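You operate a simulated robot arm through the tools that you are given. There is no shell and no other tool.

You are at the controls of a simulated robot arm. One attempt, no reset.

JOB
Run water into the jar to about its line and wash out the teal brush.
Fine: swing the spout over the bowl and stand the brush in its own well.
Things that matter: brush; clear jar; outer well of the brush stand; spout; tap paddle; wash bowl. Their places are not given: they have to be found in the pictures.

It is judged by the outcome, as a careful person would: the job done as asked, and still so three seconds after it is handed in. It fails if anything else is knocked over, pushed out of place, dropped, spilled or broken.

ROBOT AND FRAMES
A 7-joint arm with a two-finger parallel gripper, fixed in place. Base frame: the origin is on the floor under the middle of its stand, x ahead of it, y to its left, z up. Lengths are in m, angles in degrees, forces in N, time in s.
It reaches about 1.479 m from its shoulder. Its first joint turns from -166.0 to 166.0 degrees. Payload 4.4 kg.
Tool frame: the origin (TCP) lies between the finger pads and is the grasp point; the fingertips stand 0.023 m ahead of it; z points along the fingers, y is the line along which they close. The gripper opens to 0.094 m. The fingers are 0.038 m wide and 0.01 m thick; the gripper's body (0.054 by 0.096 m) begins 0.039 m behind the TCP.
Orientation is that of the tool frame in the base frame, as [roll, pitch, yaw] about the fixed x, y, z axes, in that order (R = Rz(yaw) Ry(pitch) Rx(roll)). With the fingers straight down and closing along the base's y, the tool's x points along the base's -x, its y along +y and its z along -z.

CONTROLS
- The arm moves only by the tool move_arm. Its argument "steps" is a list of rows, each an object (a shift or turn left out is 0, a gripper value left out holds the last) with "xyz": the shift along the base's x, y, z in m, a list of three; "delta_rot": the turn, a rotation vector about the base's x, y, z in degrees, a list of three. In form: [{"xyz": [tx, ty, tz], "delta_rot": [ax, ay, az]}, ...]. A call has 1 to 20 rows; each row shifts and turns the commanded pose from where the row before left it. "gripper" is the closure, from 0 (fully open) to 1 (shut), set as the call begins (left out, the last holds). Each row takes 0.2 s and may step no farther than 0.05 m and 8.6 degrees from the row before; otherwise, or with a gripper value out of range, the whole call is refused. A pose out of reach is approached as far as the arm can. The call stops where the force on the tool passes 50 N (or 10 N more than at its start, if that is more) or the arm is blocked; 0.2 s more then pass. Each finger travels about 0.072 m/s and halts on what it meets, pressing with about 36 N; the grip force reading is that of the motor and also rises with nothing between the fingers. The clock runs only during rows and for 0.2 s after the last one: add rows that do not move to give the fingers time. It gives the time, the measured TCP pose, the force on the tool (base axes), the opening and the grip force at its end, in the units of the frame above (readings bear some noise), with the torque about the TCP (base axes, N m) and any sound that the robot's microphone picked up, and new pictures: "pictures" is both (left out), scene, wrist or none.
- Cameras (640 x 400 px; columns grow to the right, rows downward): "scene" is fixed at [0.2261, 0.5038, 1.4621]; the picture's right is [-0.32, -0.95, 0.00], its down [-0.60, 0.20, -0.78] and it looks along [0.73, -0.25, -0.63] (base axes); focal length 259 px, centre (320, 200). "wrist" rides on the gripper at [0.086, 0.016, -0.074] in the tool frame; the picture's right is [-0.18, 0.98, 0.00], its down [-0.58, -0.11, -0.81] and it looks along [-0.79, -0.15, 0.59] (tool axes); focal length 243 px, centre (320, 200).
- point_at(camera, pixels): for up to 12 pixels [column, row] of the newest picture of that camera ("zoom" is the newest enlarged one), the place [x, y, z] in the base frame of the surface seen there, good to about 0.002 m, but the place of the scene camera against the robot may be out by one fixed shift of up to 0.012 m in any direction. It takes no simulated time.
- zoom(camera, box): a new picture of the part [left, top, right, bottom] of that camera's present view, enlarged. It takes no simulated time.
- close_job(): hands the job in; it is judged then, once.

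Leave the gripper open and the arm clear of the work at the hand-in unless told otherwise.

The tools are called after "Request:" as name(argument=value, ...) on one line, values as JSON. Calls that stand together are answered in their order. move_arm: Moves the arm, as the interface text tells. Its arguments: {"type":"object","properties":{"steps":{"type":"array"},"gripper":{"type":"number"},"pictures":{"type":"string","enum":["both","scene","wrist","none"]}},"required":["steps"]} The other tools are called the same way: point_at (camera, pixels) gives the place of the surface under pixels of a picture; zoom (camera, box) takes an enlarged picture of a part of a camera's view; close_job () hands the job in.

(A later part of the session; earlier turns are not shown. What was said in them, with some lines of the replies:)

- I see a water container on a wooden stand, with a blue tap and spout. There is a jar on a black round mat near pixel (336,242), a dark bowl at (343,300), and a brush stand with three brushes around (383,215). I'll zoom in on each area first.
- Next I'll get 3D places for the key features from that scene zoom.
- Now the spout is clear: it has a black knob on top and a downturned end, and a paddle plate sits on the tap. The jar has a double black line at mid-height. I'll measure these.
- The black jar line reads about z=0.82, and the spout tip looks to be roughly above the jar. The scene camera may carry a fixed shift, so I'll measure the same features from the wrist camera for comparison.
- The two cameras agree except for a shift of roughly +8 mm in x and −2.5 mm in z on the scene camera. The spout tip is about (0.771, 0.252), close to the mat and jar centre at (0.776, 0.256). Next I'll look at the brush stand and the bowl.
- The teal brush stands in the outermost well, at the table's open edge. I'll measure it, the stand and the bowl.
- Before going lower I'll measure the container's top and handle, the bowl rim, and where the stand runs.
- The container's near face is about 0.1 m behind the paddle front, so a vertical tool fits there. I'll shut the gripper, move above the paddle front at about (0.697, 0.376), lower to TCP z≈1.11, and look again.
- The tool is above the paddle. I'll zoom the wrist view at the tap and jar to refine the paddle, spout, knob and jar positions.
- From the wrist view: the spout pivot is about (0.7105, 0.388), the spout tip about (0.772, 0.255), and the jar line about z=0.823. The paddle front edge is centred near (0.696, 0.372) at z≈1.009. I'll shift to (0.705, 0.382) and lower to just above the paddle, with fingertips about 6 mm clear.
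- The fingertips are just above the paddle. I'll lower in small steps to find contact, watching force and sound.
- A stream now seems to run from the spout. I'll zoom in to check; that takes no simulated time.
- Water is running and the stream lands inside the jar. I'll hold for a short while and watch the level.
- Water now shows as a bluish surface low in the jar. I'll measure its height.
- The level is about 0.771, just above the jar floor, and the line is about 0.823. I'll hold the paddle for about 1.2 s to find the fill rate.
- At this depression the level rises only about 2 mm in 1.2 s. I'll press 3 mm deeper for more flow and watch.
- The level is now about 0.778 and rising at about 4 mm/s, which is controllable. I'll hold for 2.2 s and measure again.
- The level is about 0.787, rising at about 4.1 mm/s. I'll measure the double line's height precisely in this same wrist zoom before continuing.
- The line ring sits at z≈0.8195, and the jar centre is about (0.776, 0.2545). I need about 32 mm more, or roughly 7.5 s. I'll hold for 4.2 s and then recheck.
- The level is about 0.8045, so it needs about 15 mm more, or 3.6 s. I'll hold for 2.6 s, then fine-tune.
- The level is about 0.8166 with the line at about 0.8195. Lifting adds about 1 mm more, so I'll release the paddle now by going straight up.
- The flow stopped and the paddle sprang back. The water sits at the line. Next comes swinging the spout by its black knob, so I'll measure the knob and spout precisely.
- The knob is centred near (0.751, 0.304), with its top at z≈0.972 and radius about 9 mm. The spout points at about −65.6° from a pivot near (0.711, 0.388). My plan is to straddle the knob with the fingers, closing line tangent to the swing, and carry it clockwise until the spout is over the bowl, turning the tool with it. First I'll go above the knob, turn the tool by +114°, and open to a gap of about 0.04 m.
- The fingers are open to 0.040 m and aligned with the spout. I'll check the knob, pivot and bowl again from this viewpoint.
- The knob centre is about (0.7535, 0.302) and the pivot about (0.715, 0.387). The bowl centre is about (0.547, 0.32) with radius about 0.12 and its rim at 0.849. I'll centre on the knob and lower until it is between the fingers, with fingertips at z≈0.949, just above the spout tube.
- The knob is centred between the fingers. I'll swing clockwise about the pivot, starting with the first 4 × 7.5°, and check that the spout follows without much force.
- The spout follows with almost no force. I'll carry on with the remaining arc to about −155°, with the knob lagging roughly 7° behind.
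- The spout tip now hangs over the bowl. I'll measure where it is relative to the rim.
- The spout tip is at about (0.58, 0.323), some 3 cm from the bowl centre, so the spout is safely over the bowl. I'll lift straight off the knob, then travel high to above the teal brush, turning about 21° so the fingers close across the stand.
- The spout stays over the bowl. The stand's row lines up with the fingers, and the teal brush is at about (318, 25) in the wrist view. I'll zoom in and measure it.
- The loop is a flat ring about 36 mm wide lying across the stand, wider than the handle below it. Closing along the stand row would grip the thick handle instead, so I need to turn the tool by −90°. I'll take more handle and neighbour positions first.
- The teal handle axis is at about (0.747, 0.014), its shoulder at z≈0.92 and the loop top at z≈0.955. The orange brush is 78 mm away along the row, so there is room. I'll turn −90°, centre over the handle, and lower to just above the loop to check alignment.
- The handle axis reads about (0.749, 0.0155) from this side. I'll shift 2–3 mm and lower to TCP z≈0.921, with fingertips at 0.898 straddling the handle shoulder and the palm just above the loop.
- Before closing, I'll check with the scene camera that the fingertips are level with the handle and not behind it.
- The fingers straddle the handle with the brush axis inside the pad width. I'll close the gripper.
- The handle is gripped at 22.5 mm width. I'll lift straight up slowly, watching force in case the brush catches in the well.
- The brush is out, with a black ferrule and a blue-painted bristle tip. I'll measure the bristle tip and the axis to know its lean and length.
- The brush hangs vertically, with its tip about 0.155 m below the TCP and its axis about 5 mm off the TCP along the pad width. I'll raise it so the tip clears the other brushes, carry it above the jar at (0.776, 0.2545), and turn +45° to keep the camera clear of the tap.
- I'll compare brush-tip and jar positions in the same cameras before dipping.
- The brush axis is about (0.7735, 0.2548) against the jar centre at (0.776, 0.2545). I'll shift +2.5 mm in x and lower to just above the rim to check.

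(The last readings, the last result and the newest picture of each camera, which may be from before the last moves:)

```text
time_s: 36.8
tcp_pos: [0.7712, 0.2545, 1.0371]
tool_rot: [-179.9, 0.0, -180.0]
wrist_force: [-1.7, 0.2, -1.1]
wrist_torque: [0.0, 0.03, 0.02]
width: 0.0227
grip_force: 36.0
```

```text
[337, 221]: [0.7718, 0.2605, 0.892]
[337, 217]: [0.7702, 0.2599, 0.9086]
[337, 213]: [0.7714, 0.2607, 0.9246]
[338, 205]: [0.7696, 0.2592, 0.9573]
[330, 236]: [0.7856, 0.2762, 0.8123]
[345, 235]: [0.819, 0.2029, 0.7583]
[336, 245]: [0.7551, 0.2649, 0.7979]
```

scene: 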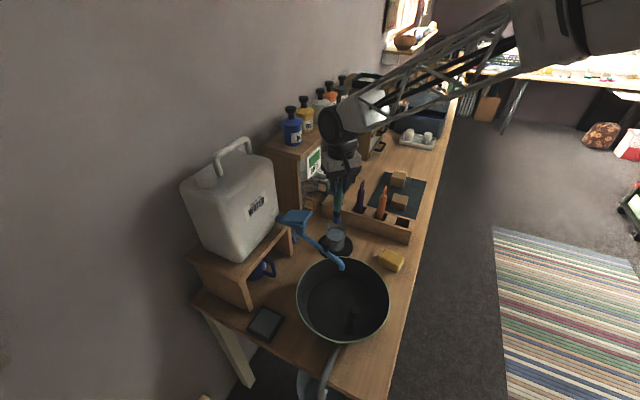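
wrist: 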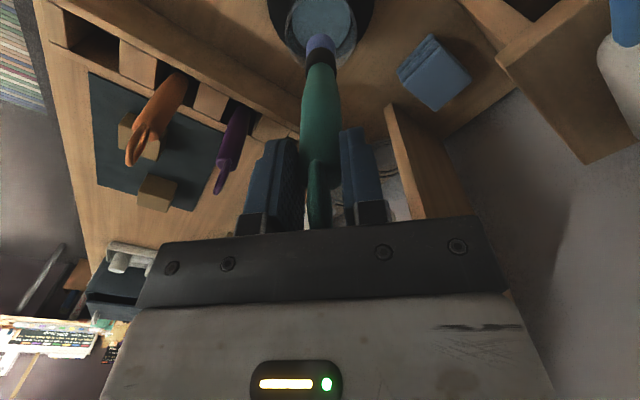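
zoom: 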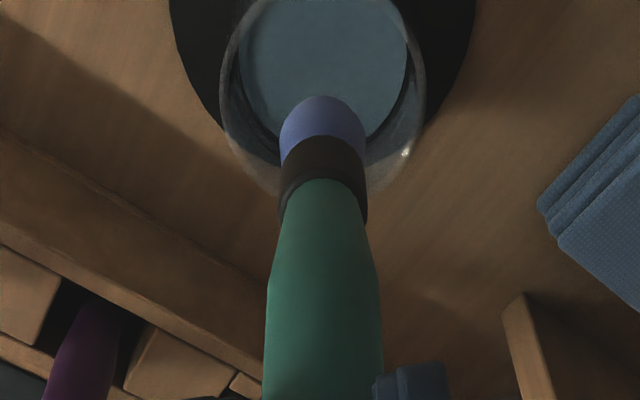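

The brush is centred over the jar to about 2 mm. I'll lower the bristles into the water, with the tip to about z=0.784, well above the jar floor.

Request:
move_arm(steps=[{"xyz": [0.001, 0, -0.03]}, {"xyz": [0, 0, -0.03]}, {"xyz": [0, 0, -0.02]}, {"xyz": [0, 0, -0.02]}, {}], gripper=1, pictures="both")

Request:
zoom(camera="scene", box=[296, 190, 376, 260])

Request:
zoom(camera="wrist", box=[240, 0, 400, 140])

```text
time_s: 38.0
tcp_pos: [0.7727, 0.2551, 0.938]
tool_rot: [-179.9, 0.1, 179.9]
wrist_force: [0.3, 0.0, -0.4]
wrist_torque: [-0.01, 0.01, 0.01]
width: 0.0224
grip_force: 35.9
```

scene: 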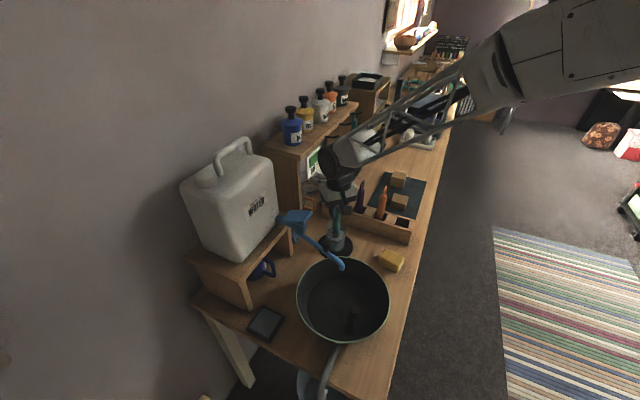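
wrist: 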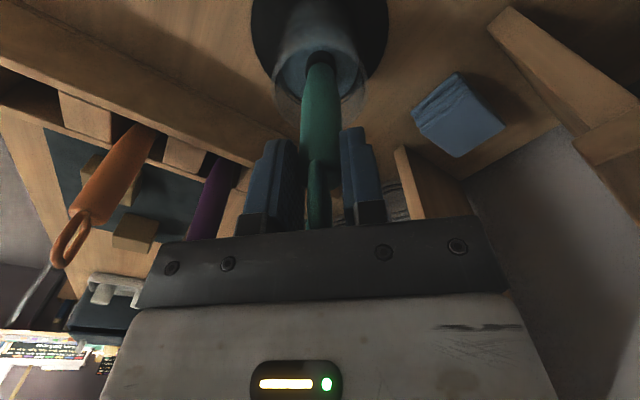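

```text
5.71 times, centred on (336, 225) of scene
```

zoom: 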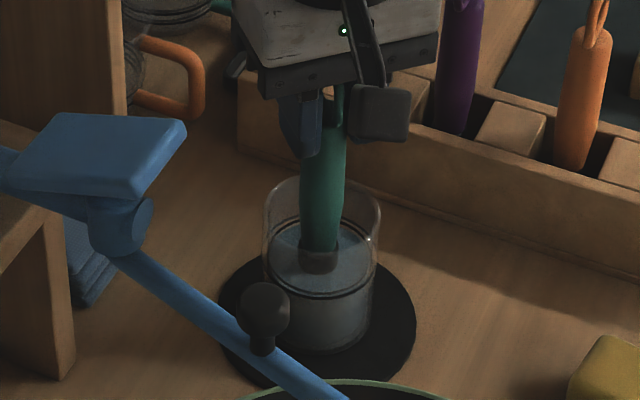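

```text
2.86 times, centred on (320, 70) of wrist
```

zoom: 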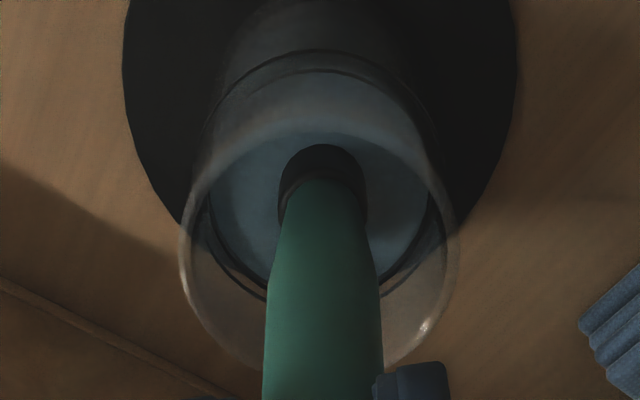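

The bristles are fully under water and the forces are near zero. I'll swirl gently in circles of 7 mm radius, which stays clear of the glass.

Request:
move_arm(steps=[{"xyz": [0.007, 0, 0]}, {"xyz": [-0.00205, 0.00495, 0]}, {"xyz": [-0.00495, 0.00205, 0]}, {"xyz": [-0.00495, -0.00205, 0]}, {"xyz": [-0.00205, -0.00495, 0]}, {"xyz": [0.00205, -0.00495, 0]}, {"xyz": [0.00495, -0.00205, 0]}, {"xyz": [0.00495, 0.00205, 0]}, {"xyz": [0.00205, 0.00495, 0]}, {"xyz": [-0.00205, 0.00495, 0]}, {"xyz": [-0.00495, 0.00205, 0]}, {"xyz": [-0.00495, -0.00205, 0]}, {"xyz": [-0.00205, -0.00495, 0]}, {"xyz": [0.00205, -0.00495, 0]}, {"xyz": [0.00495, -0.00205, 0]}, {"xyz": [0.00495, 0.00205, 0]}, {"xyz": [0.00205, 0.00495, 0]}, {"xyz": [-0.007, 0, 0]}, {}], gripper=1, pictures="both")

Request:
zoom(camera="scene", box=[296, 190, 376, 260])

Request:
zoom(camera="wrist", box=[240, 0, 400, 140])

```text
time_s: 42.0
tcp_pos: [0.7733, 0.2533, 0.9386]
tool_rot: [180.0, 0.0, 180.0]
wrist_force: [0.4, -0.5, -0.8]
wrist_torque: [-0.02, 0.01, 0.03]
width: 0.0226
grip_force: 36.5
```

scene: 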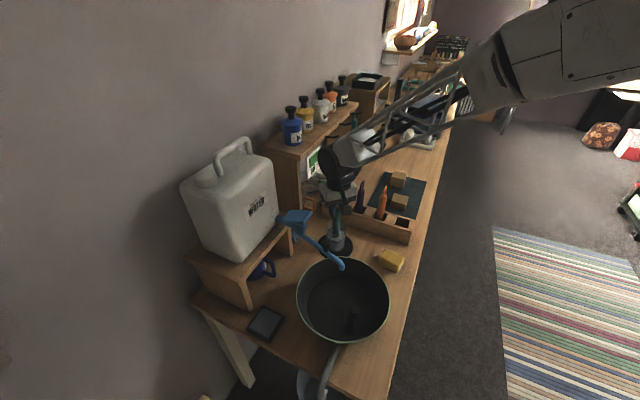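
wrist: 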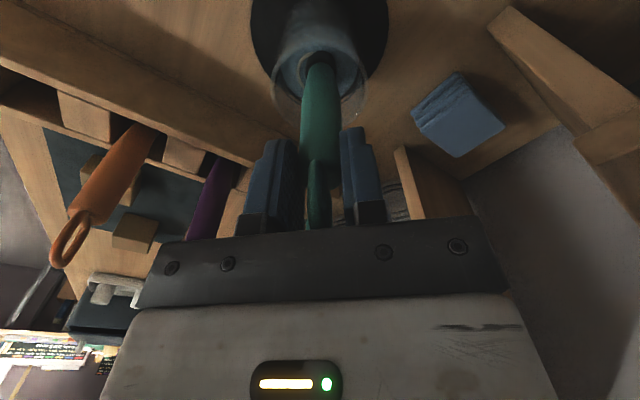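

```text
5.71 times, centred on (336, 225) of scene
```

zoom: 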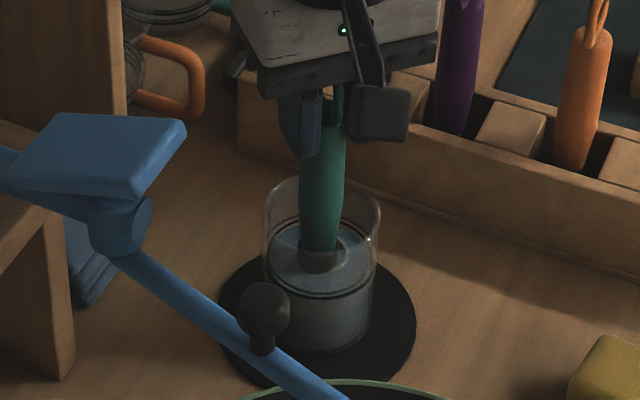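

```text
2.86 times, centred on (320, 70) of wrist
```

zoom: 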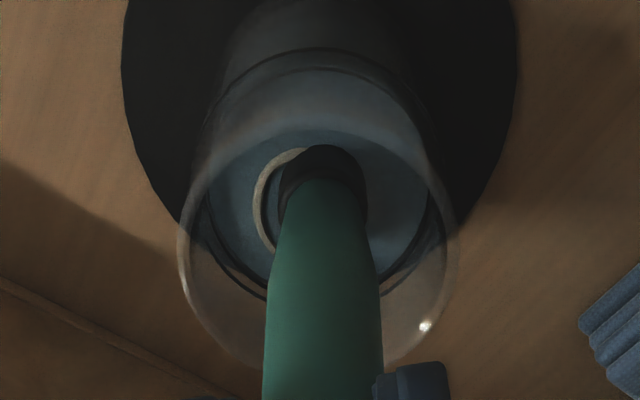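

A ripple ring shows the water is being stirred. I'll do another two circles, slightly wider with small up-and-down strokes, and then lift to inspect the bristles while still over the jar.

Request:
move_arm(steps=[{"xyz": [0.009, 0, 0.006]}, {"xyz": [-0.0026, 0.0064, -0.006]}, {"xyz": [-0.0064, 0.0026, 0.006]}, {"xyz": [-0.0064, -0.0026, -0.006]}, {"xyz": [-0.0026, -0.0064, 0.006]}, {"xyz": [0.0026, -0.0064, -0.006]}, {"xyz": [0.0064, -0.0026, 0.006]}, {"xyz": [0.0064, 0.0026, -0.006]}, {"xyz": [0.0026, 0.0064, 0.006]}, {"xyz": [-0.0026, 0.0064, -0.006]}, {"xyz": [-0.0064, 0.0026, 0.006]}, {"xyz": [-0.0064, -0.0026, -0.006]}, {"xyz": [-0.0026, -0.0064, 0.006]}, {"xyz": [0.0026, -0.0064, -0.006]}, {"xyz": [0.0064, -0.0026, 0.006]}, {"xyz": [0.0064, 0.0026, -0.006]}, {"xyz": [0.0026, 0.0064, 0.006]}, {"xyz": [-0.009, 0, -0.006]}, {}], gripper=1, pictures="none")

Request:
move_arm(steps=[{"xyz": [0, 0, 0.02]}, {"xyz": [0, 0, 0.03]}, {"xyz": [0, 0, 0.03]}, {"xyz": [0, 0, 0.01]}, {}], gripper=1, pictures="both")

Request:
zoom(camera="scene", box=[296, 190, 376, 260])

Request:
zoom(camera="wrist", box=[240, 0, 400, 140])

```text
time_s: 46.0
tcp_pos: [0.7736, 0.255, 0.938]
tool_rot: [-180.0, -0.1, -180.0]
wrist_force: [0.1, -1.0, -0.3]
wrist_torque: [0.02, -0.03, 0.01]
width: 0.0222
grip_force: 36.6
```

```text
time_s: 47.2
tcp_pos: [0.7739, 0.2532, 1.0279]
tool_rot: [-180.0, 0.0, 179.9]
wrist_force: [-0.6, 0.1, -0.3]
wrist_torque: [-0.04, 0.01, 0.0]
width: 0.0223
grip_force: 36.0
```

scene: 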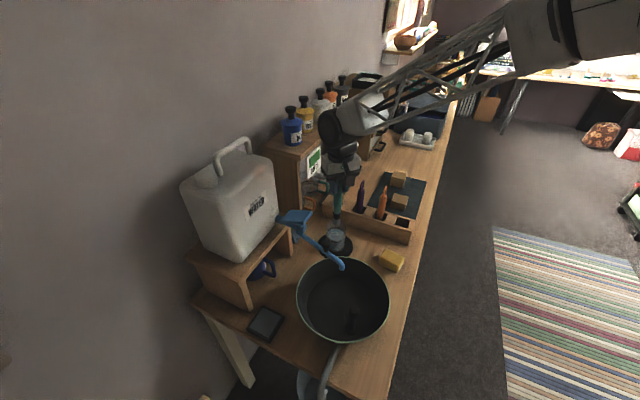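
wrist: 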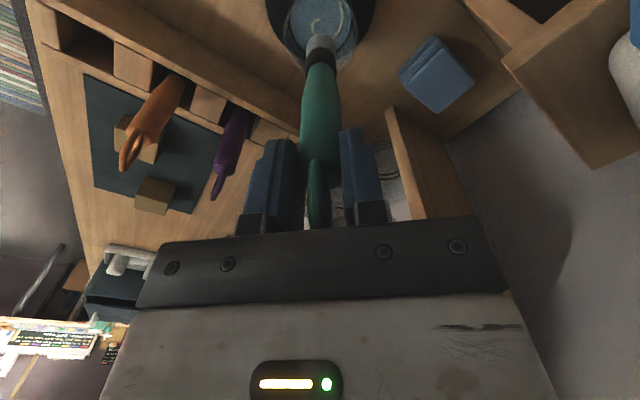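

```text
5.71 times, centred on (336, 225) of scene
```

zoom: 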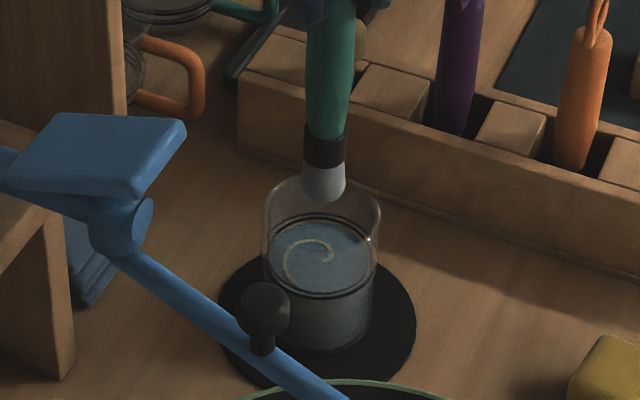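

```text
2.86 times, centred on (320, 70) of wrist
```

zoom: 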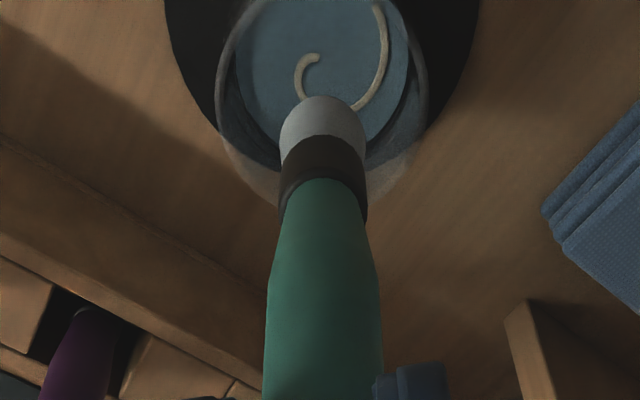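

The bristles went from blue to pale grey. To be sure they're fully washed, I'll dip again for two more swirls and compare the colour.

Request:
move_arm(steps=[{"xyz": [0, 0, -0.03]}, {"xyz": [0, 0, -0.03]}, {"xyz": [0, 0, -0.03]}, {"xyz": [0.009, 0, 0]}, {"xyz": [-0.0026, 0.0064, 0]}, {"xyz": [-0.0064, 0.0026, 0]}, {"xyz": [-0.0064, -0.0026, 0]}, {"xyz": [-0.0026, -0.0064, 0]}, {"xyz": [0.0026, -0.0064, 0]}, {"xyz": [0.0064, -0.0026, 0]}, {"xyz": [0.0064, 0.0026, 0]}, {"xyz": [0.0026, 0.0064, 0]}, {"xyz": [-0.0026, 0.0064, 0]}, {"xyz": [-0.0064, 0.0026, 0]}, {"xyz": [-0.0064, -0.0026, 0]}, {"xyz": [-0.0026, -0.0064, 0]}, {"xyz": [0.0026, -0.0064, 0]}, {"xyz": [0.0064, -0.0026, 0]}, {"xyz": [0.0064, 0.0026, 0]}, {"xyz": [0.0026, 0.0064, 0]}], gripper=1, pictures="none")

Request:
move_arm(steps=[{"xyz": [-0.009, 0, 0.006]}, {"xyz": [0, 0, -0.008]}, {"xyz": [0, 0, 0.008]}, {"xyz": [0, 0, -0.008]}, {"xyz": [0, 0, 0.008]}, {"xyz": [0, 0, -0.006]}, {"xyz": [0, 0, 0.02]}, {"xyz": [0, 0, 0.02]}, {"xyz": [0, 0, 0.02]}, {"xyz": [0, 0, 0.02]}, {"xyz": [0, 0, 0.01]}, {}], gripper=1, pictures="both")

Request:
zoom(camera="scene", box=[296, 190, 376, 260])

Request:
zoom(camera="wrist", box=[240, 0, 400, 140])

```text
time_s: 51.4
tcp_pos: [0.7835, 0.2545, 0.937]
tool_rot: [-179.9, 0.0, -180.0]
wrist_force: [0.1, 0.7, -0.1]
wrist_torque: [0.0, 0.03, 0.01]
width: 0.022
grip_force: 36.0
```

```text
time_s: 54.0
tcp_pos: [0.7744, 0.2542, 1.0265]
tool_rot: [180.0, 0.0, -180.0]
wrist_force: [0.1, 0.0, -1.1]
wrist_torque: [0.01, -0.05, 0.0]
width: 0.0222
grip_force: 35.6
```

scene: 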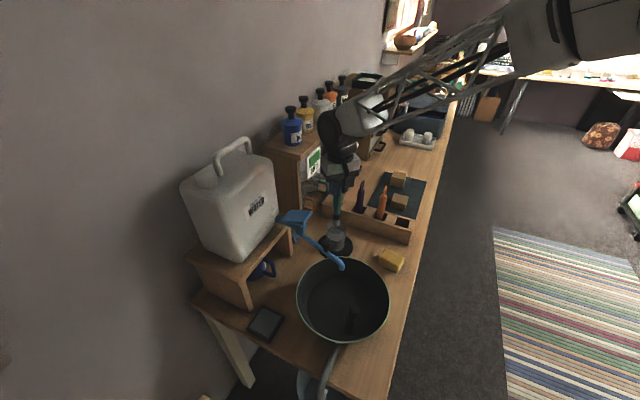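
wrist: 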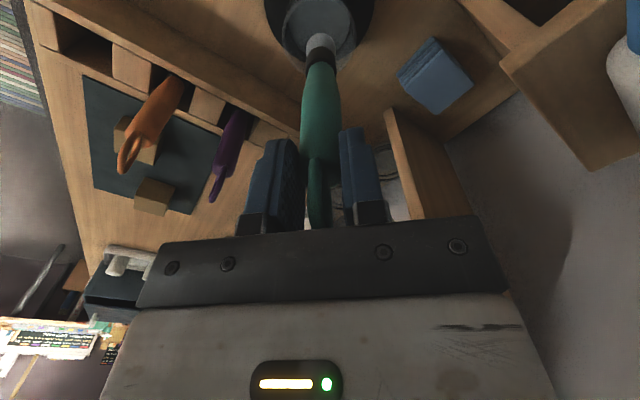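

```text
5.71 times, centred on (336, 225) of scene
```

zoom: 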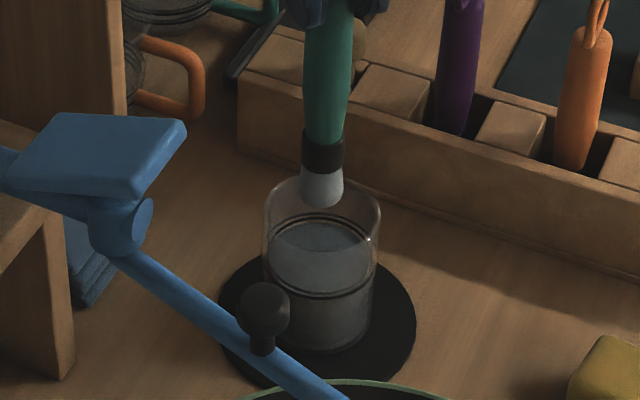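

```text
2.86 times, centred on (320, 70) of wrist
```

zoom: 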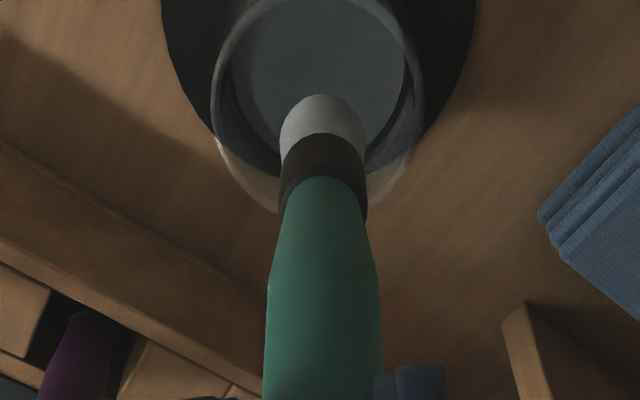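

The water has turned murky grey and the bristles look clean. I'll take a closer look at them for leftover paint.

Request:
zoom(camera="wrist", box=[300, 15, 348, 65])

Request:
zoom(camera="scene", box=[320, 205, 352, 245])

```text
8.00 times, centred on (324, 40) of wrist
```

zoom: 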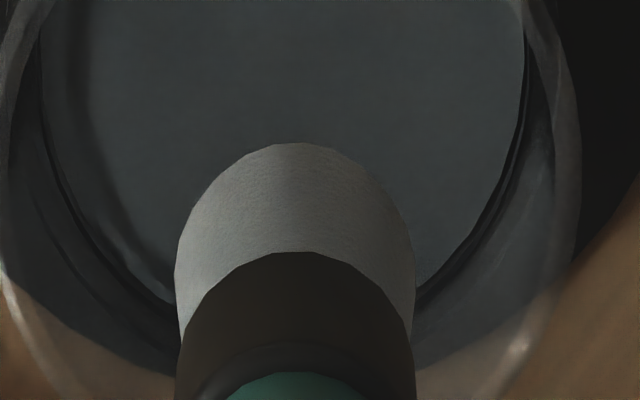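

```text
10.00 times, centred on (336, 225) of scene
```

zoom: 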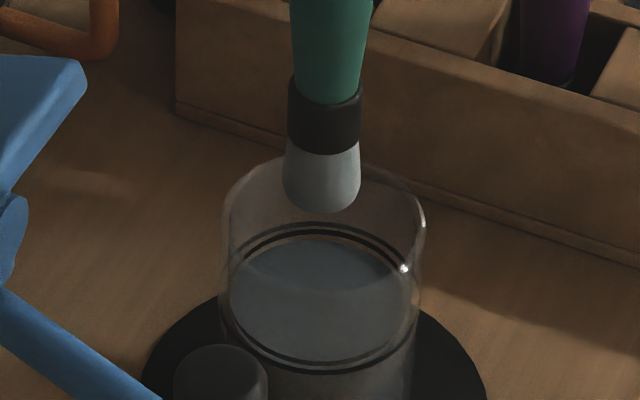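

The bristles are a neutral pale grey with no blue left. I'll do one more short swirl for certainty, then let the brush drain over the jar and recheck the water level.

Request:
move_arm(steps=[{"xyz": [0, 0, -0.03]}, {"xyz": [0, 0, -0.03]}, {"xyz": [0, 0, -0.03]}, {"xyz": [0.009, 0, 0]}, {"xyz": [-0.0026, 0.0064, 0]}, {"xyz": [-0.0064, 0.0026, 0]}, {"xyz": [-0.0064, -0.0026, 0]}, {"xyz": [-0.0026, -0.0064, 0]}, {"xyz": [0.0026, -0.0064, 0]}, {"xyz": [0.0064, -0.0026, 0]}, {"xyz": [0.0064, 0.0026, 0]}, {"xyz": [0.0026, 0.0064, 0]}, {"xyz": [-0.009, 0, 0]}, {"xyz": [0, 0, 0.02]}, {"xyz": [0, 0, 0.02]}, {"xyz": [0, 0, 0.02]}, {"xyz": [0, 0, 0.02]}, {"xyz": [0, 0, 0.01]}, {}, {}], gripper=1, pictures="none")

Request:
move_arm(steps=[{}, {}, {}, {}, {}, {}, {}, {}], gripper=1, pictures="both")

Request:
zoom(camera="wrist", box=[240, 0, 400, 140])

Request:
point_at(camera="zoom", pixels=[[300, 50], [350, 60], [320, 30], [322, 97], [322, 112], [290, 120], [355, 125], [322, 160]])

Request:
zoom(camera="scene", box=[296, 190, 376, 260])

```text
time_s: 58.2
tcp_pos: [0.775, 0.2552, 1.0264]
tool_rot: [180.0, -0.1, -179.9]
wrist_force: [-0.1, 0.0, 0.0]
wrist_torque: [0.01, 0.03, 0.01]
width: 0.022
grip_force: 36.4
```

```text
time_s: 60.0
tcp_pos: [0.7757, 0.2554, 1.026]
tool_rot: [-180.0, 0.0, -180.0]
wrist_force: [1.3, 0.1, 0.3]
wrist_torque: [-0.01, 0.02, 0.04]
width: 0.022
grip_force: 36.1
```

scene: 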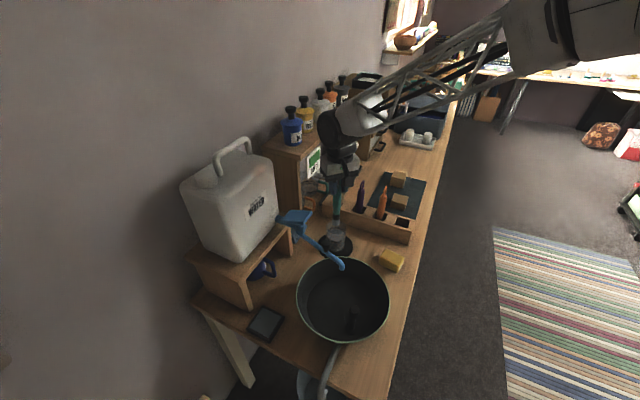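
wrist: 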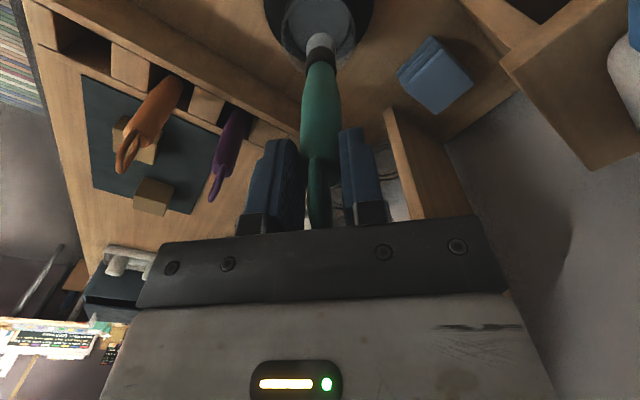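

```text
2.86 times, centred on (320, 70) of wrist
```

zoom: 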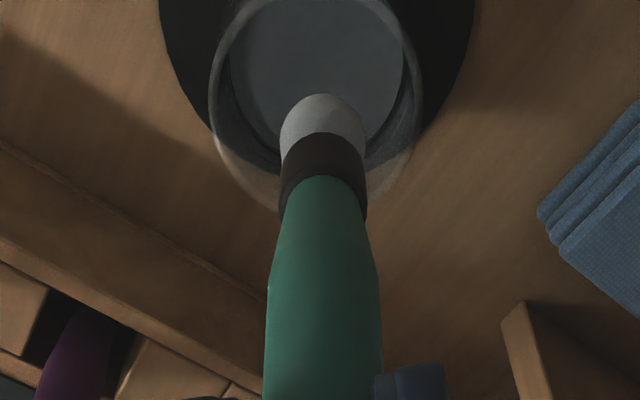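

```text
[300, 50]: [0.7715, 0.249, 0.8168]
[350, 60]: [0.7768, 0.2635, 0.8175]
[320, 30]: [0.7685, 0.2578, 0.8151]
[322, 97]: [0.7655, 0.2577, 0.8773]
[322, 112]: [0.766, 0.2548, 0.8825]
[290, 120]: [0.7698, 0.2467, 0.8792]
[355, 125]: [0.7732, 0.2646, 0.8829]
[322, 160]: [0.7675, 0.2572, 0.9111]
```

```text
5.71 times, centred on (336, 225) of scene
```

zoom: 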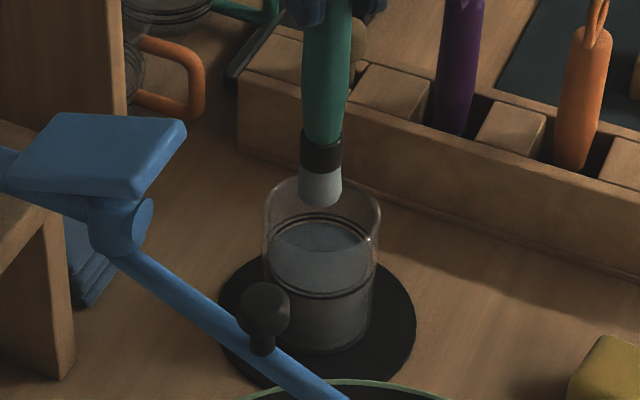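

The water level is still about 0.8167, right at the line, and nothing is dripping. I'll raise the brush clear, carry it back above the outer well, and turn back −45°.

Request:
move_arm(steps=[{"xyz": [0, 0, 0.03]}, {"xyz": [0, 0, 0.035]}, {"xyz": [0, 0, 0.035]}, {"xyz": [-0.0047, -0.0394, 0], "delta_rot": [0, 0, -7.5]}, {"xyz": [-0.0047, -0.0394, 0], "delta_rot": [0, 0, -7.5]}, {"xyz": [-0.0047, -0.0395, 0], "delta_rot": [0, 0, -7.5]}, {"xyz": [-0.0047, -0.0395, 0], "delta_rot": [0, 0, -7.5]}, {"xyz": [-0.0047, -0.0395, 0], "delta_rot": [0, 0, -7.5]}, {"xyz": [-0.0047, -0.0395, 0], "delta_rot": [0, 0, -7.5]}, {}, {}], gripper=1, pictures="both")

Request:
zoom(camera="scene", box=[370, 150, 434, 250])

Request:
zoom(camera="wrist", box=[250, 0, 410, 140])

```text
time_s: 62.4
tcp_pos: [0.7452, 0.0188, 1.1273]
tool_rot: [-180.0, 0.0, 134.9]
wrist_force: [-0.7, 0.6, -0.2]
wrist_torque: [-0.01, -0.01, 0.02]
width: 0.0218
grip_force: 35.6
```

scene: 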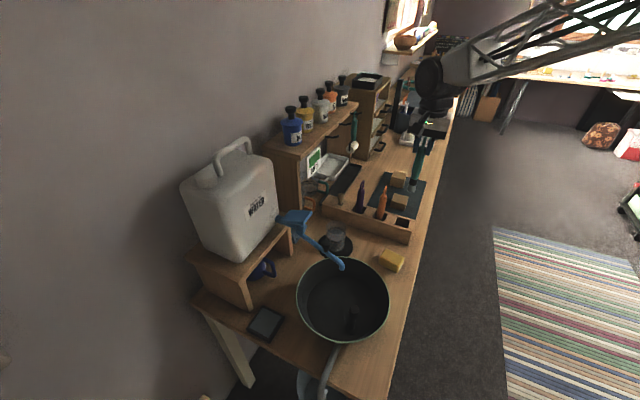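
wrist: 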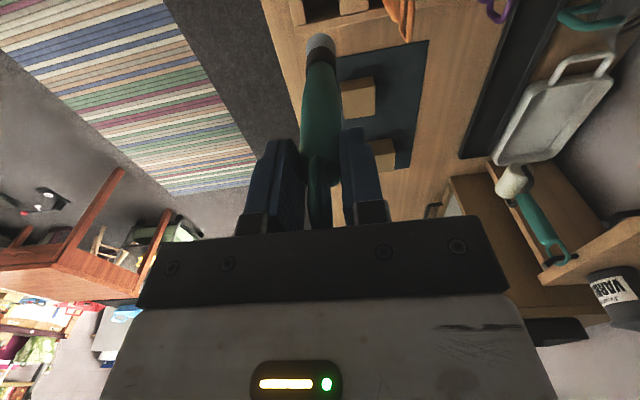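

```text
4.00 times, centred on (402, 200) of scene
```

zoom: 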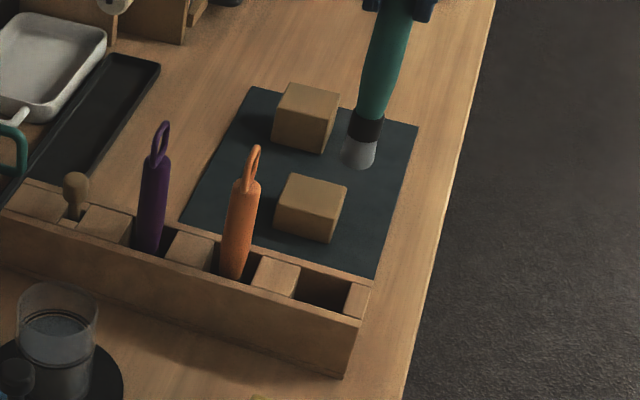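

```text
2.86 times, centred on (330, 70) of wrist
```

zoom: 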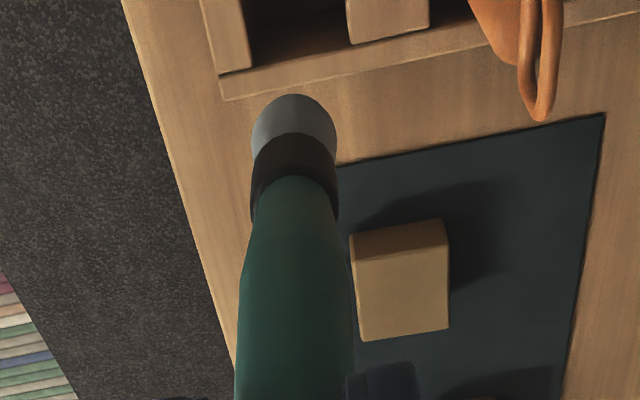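

I'll measure the empty well's edges in the scene view and the brush tip in the wrist view.

Request:
point_at(camera="zoom", pixels=[[293, 100], [293, 120], [258, 130], [332, 130], [293, 150], [235, 80], [285, 60], [350, 45], [225, 40], [260, 40], [340, 20]])

Request:
zoom(camera="scene", box=[384, 205, 424, 240])

```text
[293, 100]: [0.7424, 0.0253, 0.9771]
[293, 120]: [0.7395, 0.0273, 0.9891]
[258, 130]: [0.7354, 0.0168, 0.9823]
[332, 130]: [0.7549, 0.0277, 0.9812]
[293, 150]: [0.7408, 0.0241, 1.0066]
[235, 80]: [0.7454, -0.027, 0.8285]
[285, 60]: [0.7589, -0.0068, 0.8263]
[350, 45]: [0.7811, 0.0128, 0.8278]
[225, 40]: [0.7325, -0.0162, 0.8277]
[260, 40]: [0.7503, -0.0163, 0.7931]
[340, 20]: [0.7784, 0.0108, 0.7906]
```

```text
11.43 times, centred on (404, 222) of scene
```

zoom: 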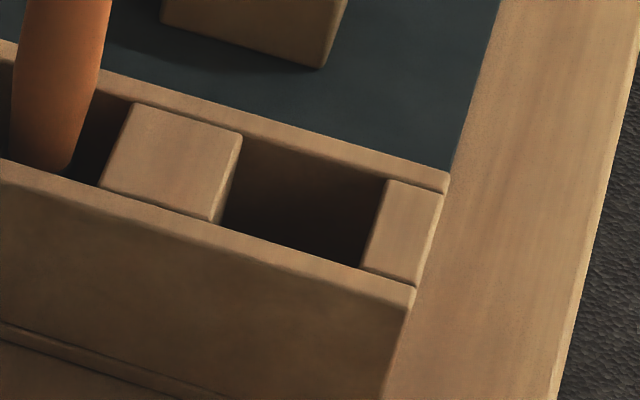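

Request:
point_at(camera="zoom", pixels=[[233, 145], [215, 208], [395, 190], [370, 258], [290, 253], [330, 268], [270, 135], [350, 163], [240, 235], [300, 145]])

```text
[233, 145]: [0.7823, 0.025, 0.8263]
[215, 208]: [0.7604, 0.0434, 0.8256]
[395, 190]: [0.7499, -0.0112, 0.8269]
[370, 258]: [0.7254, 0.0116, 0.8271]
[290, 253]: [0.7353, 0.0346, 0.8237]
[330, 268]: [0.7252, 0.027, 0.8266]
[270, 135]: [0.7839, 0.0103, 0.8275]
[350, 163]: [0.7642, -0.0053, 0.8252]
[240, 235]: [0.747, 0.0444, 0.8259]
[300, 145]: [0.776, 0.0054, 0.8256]
```

The well opening is about 38 × 41 mm, centred near (0.745, 0.017). The brush axis is at about (0.748, 0.0185), essentially where it was lifted out. I'll lower to just above the opening and check.

Request:
move_arm(steps=[{"xyz": [0, 0, -0.045]}, {"xyz": [0, 0, -0.045]}, {"xyz": [0, 0, -0.04]}, {}], gripper=1, pictures="both")

Request:
zoom(camera="scene", box=[376, 180, 432, 245])

Request:
zoom(camera="wrist", box=[250, 0, 410, 140])

```text
time_s: 63.4
tcp_pos: [0.7462, 0.019, 0.9964]
tool_rot: [-180.0, 0.0, 135.1]
wrist_force: [-0.3, 1.2, -0.6]
wrist_torque: [0.03, -0.01, -0.01]
width: 0.0219
grip_force: 35.9
```

scene: 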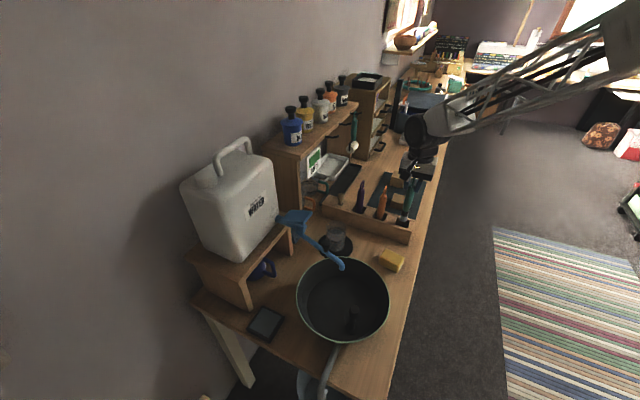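
wrist: 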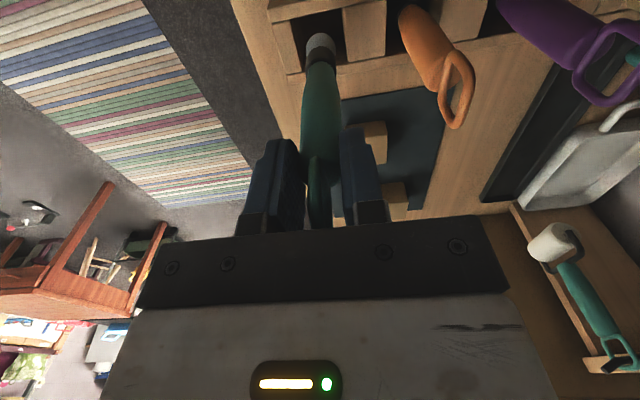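

```text
6.15 times, centred on (404, 212) of scene
```

zoom: 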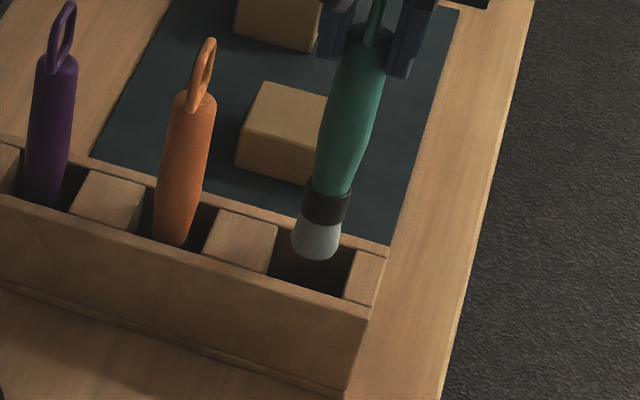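

```text
2.86 times, centred on (330, 70) of wrist
```

zoom: 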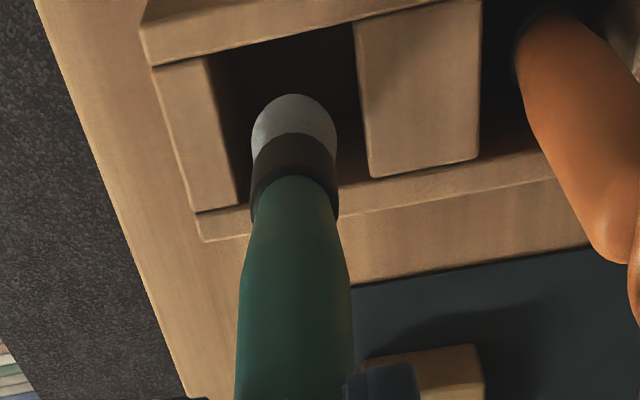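

Request:
point_at(camera="zoom", pixels=[[293, 97], [293, 115], [258, 128], [332, 128], [205, 80], [235, 195], [362, 60], [375, 165], [280, 40], [240, 215], [340, 195], [250, 50]])

```text
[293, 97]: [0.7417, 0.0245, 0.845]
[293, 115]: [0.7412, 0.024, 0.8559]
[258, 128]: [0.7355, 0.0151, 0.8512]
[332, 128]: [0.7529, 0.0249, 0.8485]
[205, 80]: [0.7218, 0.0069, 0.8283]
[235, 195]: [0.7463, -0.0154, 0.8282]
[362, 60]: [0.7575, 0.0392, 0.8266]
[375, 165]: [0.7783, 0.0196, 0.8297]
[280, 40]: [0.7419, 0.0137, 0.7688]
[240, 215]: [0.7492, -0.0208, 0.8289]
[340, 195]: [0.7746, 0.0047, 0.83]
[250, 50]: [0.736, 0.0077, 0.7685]
```

The brush is centred over the well to within 3 mm. I'll lower it into the well, slowing near the floor.

Request:
move_arm(steps=[{"xyz": [0.001, -0.001, -0.025]}, {"xyz": [0, 0, -0.02]}, {"xyz": [0, 0, -0.015]}, {"xyz": [0, 0, -0.01]}, {"xyz": [0, 0, -0.003]}, {}], gripper=1, pictures="both")

Request:
zoom(camera="scene", box=[376, 170, 440, 250])

```text
time_s: 64.8
tcp_pos: [0.7481, 0.0174, 0.9245]
tool_rot: [179.9, 0.1, 135.0]
wrist_force: [-1.1, 0.5, 3.7]
wrist_torque: [0.05, 0.06, -0.01]
width: 0.022
grip_force: 36.2
```

scene: 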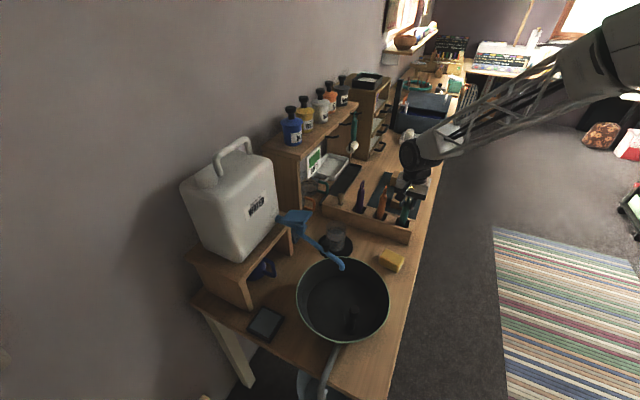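
wrist: 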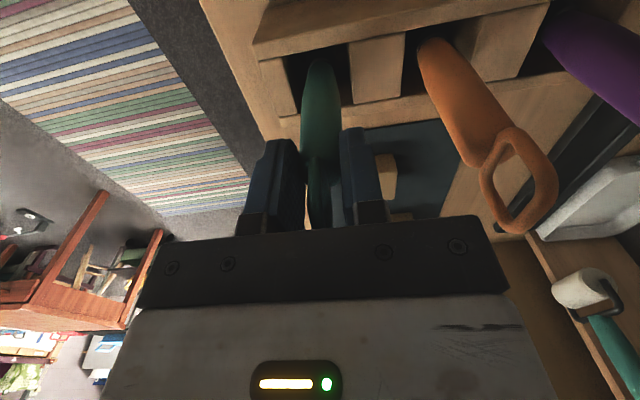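

```text
5.00 times, centred on (408, 210) of scene
```

zoom: 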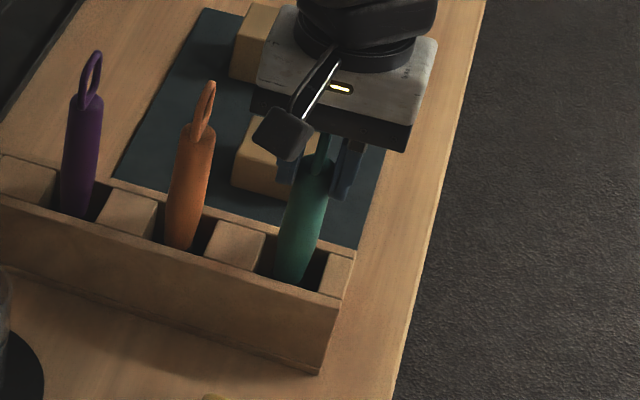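

A 3.7 N upward force shows the brush has touched the well floor. I'll release by opening to a gap of about 0.056 m.

Request:
move_arm(steps=[{}, {}, {}, {}], gripper=0.4, pictures="both")

Request:
zoom(camera="wrist", box=[200, 40, 440, 230])

Request:
zoom(camera="scene", box=[376, 170, 440, 250])

```text
time_s: 65.8
tcp_pos: [0.7469, 0.0169, 0.9242]
tool_rot: [180.0, -0.1, 134.9]
wrist_force: [-0.6, 0.1, -0.6]
wrist_torque: [-0.02, 0.0, 0.0]
width: 0.0563
grip_force: 0.0
```

scene: 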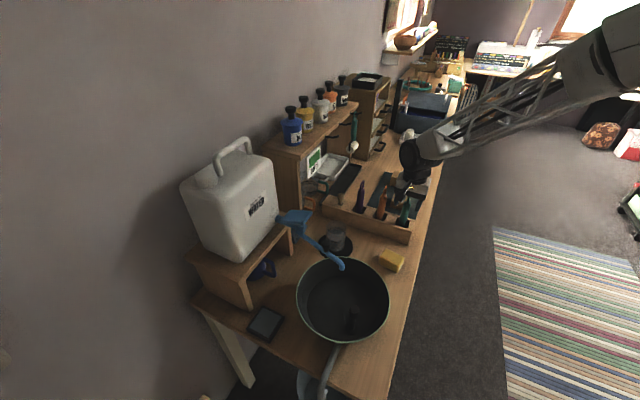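
wrist: 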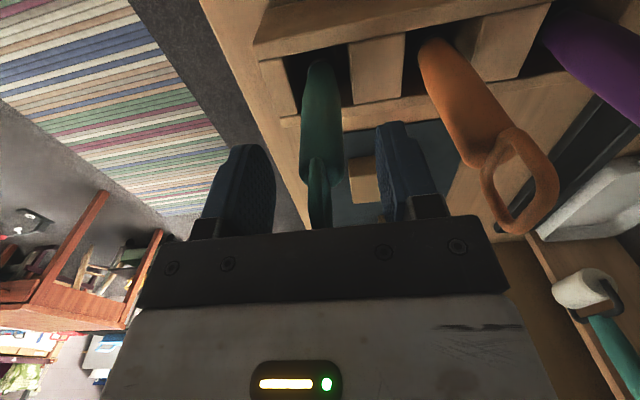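

```text
2.11 times, centred on (320, 135) of wrist
```

zoom: 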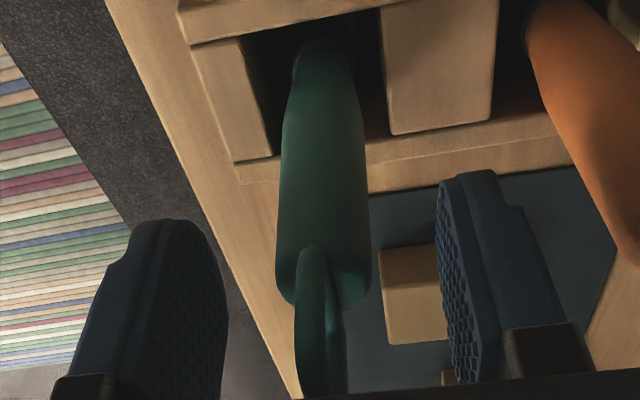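

```text
5.00 times, centred on (408, 210) of scene
```

zoom: 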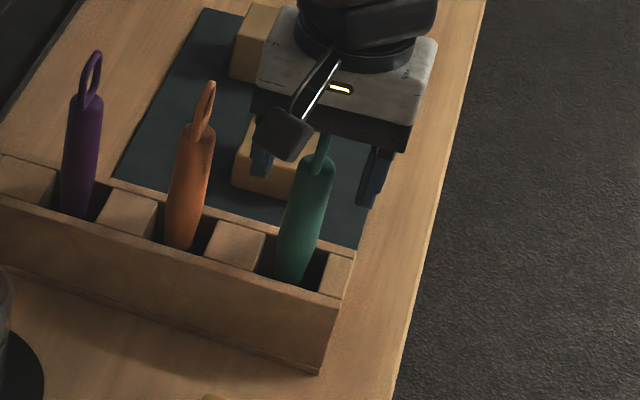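

The brush is free and standing upright in its well. I'll lift straight up off it, then open fully and move clear.

Request:
move_arm(steps=[{"xyz": [0, 0, 0.015]}, {"xyz": [0, 0, 0.025]}, {"xyz": [0, 0, 0.035]}, {"xyz": [0, 0, 0.045]}, {"xyz": [0, 0, 0.045]}, {}], gripper=0.4, pictures="both")

Request:
zoom(camera="scene", box=[376, 170, 440, 250])

Request:
zoom(camera="scene", box=[260, 195, 400, 345])

```text
time_s: 67.2
tcp_pos: [0.7476, 0.0149, 1.0914]
tool_rot: [-180.0, 0.0, 134.9]
wrist_force: [1.3, -0.3, 0.1]
wrist_torque: [-0.02, 0.0, 0.01]
width: 0.0563
grip_force: 0.1
```

scene: 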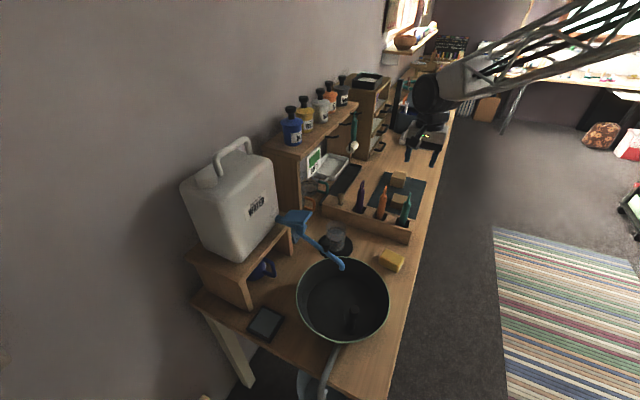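
wrist: 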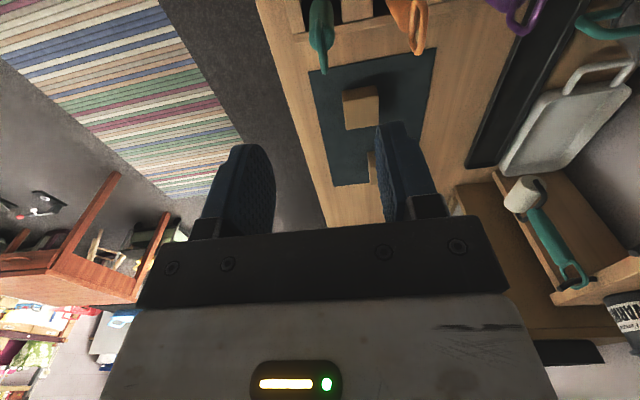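

```text
5.00 times, centred on (408, 210) of scene
```

zoom: 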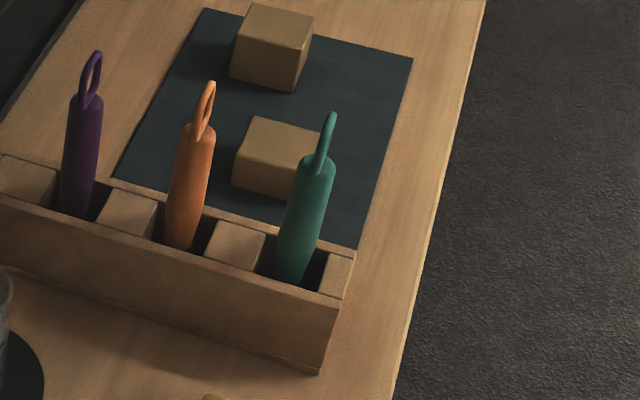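

```text
2.67 times, centred on (330, 270) of scene
```

zoom: 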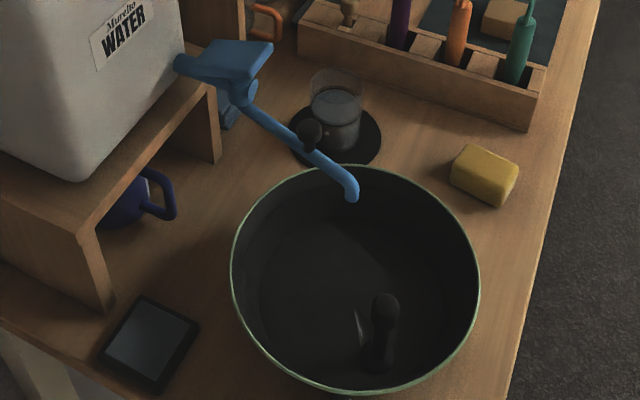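

Everything is in place: the teal brush is in the outer well, the spout over the bowl, and the jar upright. I'll raise the arm clear, open the gripper fully, and take a final look.

Request:
move_arm(steps=[{"xyz": [0, 0, 0.04]}, {"xyz": [0, 0, 0.04]}, {"xyz": [-0.02, -0.02, 0.03]}, {}, {}, {}], gripper=0, pictures="both")

Request:
zoom(camera="scene", box=[296, 190, 376, 260])

Request:
zoom(camera="scene", box=[340, 170, 430, 250])

```text
time_s: 68.6
tcp_pos: [0.7265, -0.0015, 1.2003]
tool_rot: [180.0, 0.1, 135.0]
wrist_force: [0.2, 0.2, 0.2]
wrist_torque: [0.0, -0.01, 0.02]
width: 0.0939
grip_force: 0.0
```

scene: 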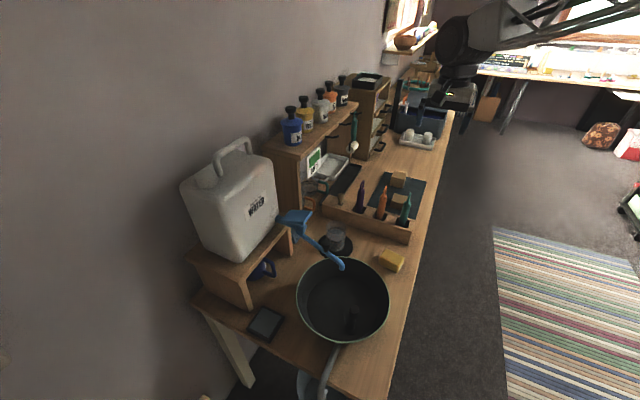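
wrist: 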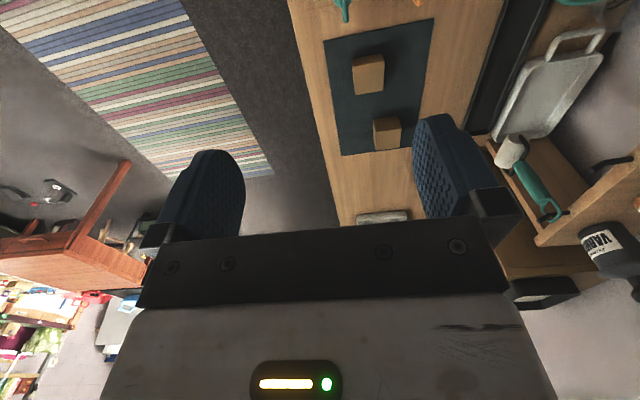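

```text
5.71 times, centred on (336, 225) of scene
```

zoom: 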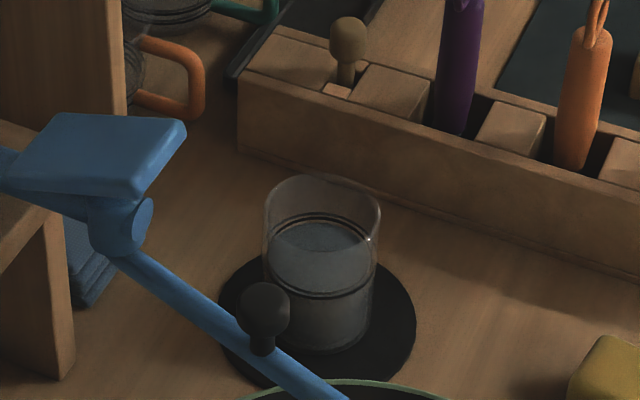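

```text
5.00 times, centred on (385, 210) of scene
```

zoom: 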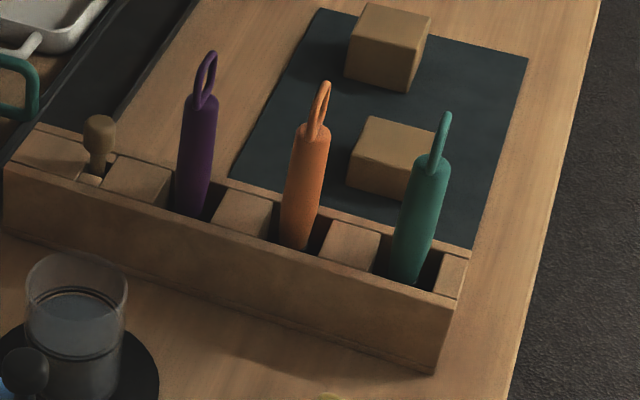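

The final check looks right:
- **Jar:** it stands on its mat with water at the line.
- **Tap:** the paddle is released and nothing is running.
- **Spout:** it hangs over the bowl.
- **Brush:** the washed teal brush stands in its outer well.
- **Arm:** the gripper is open and clear of the work.

I'm handing the job in.

Request:
close_job()

```text
The job is handed in.
```

The job is done and handed in. I haven't seen the judge's result.

- **Jar:** I filled it to about 3 mm below its line (level z≈0.8167, line z≈0.8195). The level held after the brush was washed.
- **Brush:** I swirled the teal brush in the jar in three dips. The bristles went from blue to a neutral pale grey, and the water turned murky.
- **Spout:** it is now over the bowl, about 3 cm from its centre. The tap paddle sprang back and nothing is running.
- **Brush stand:** the teal brush stands upright in its outer well, and the other brushes were not touched.

I saw nothing spilled, knocked over or moved out of place. The gripper is open and the arm is raised clear of the table.
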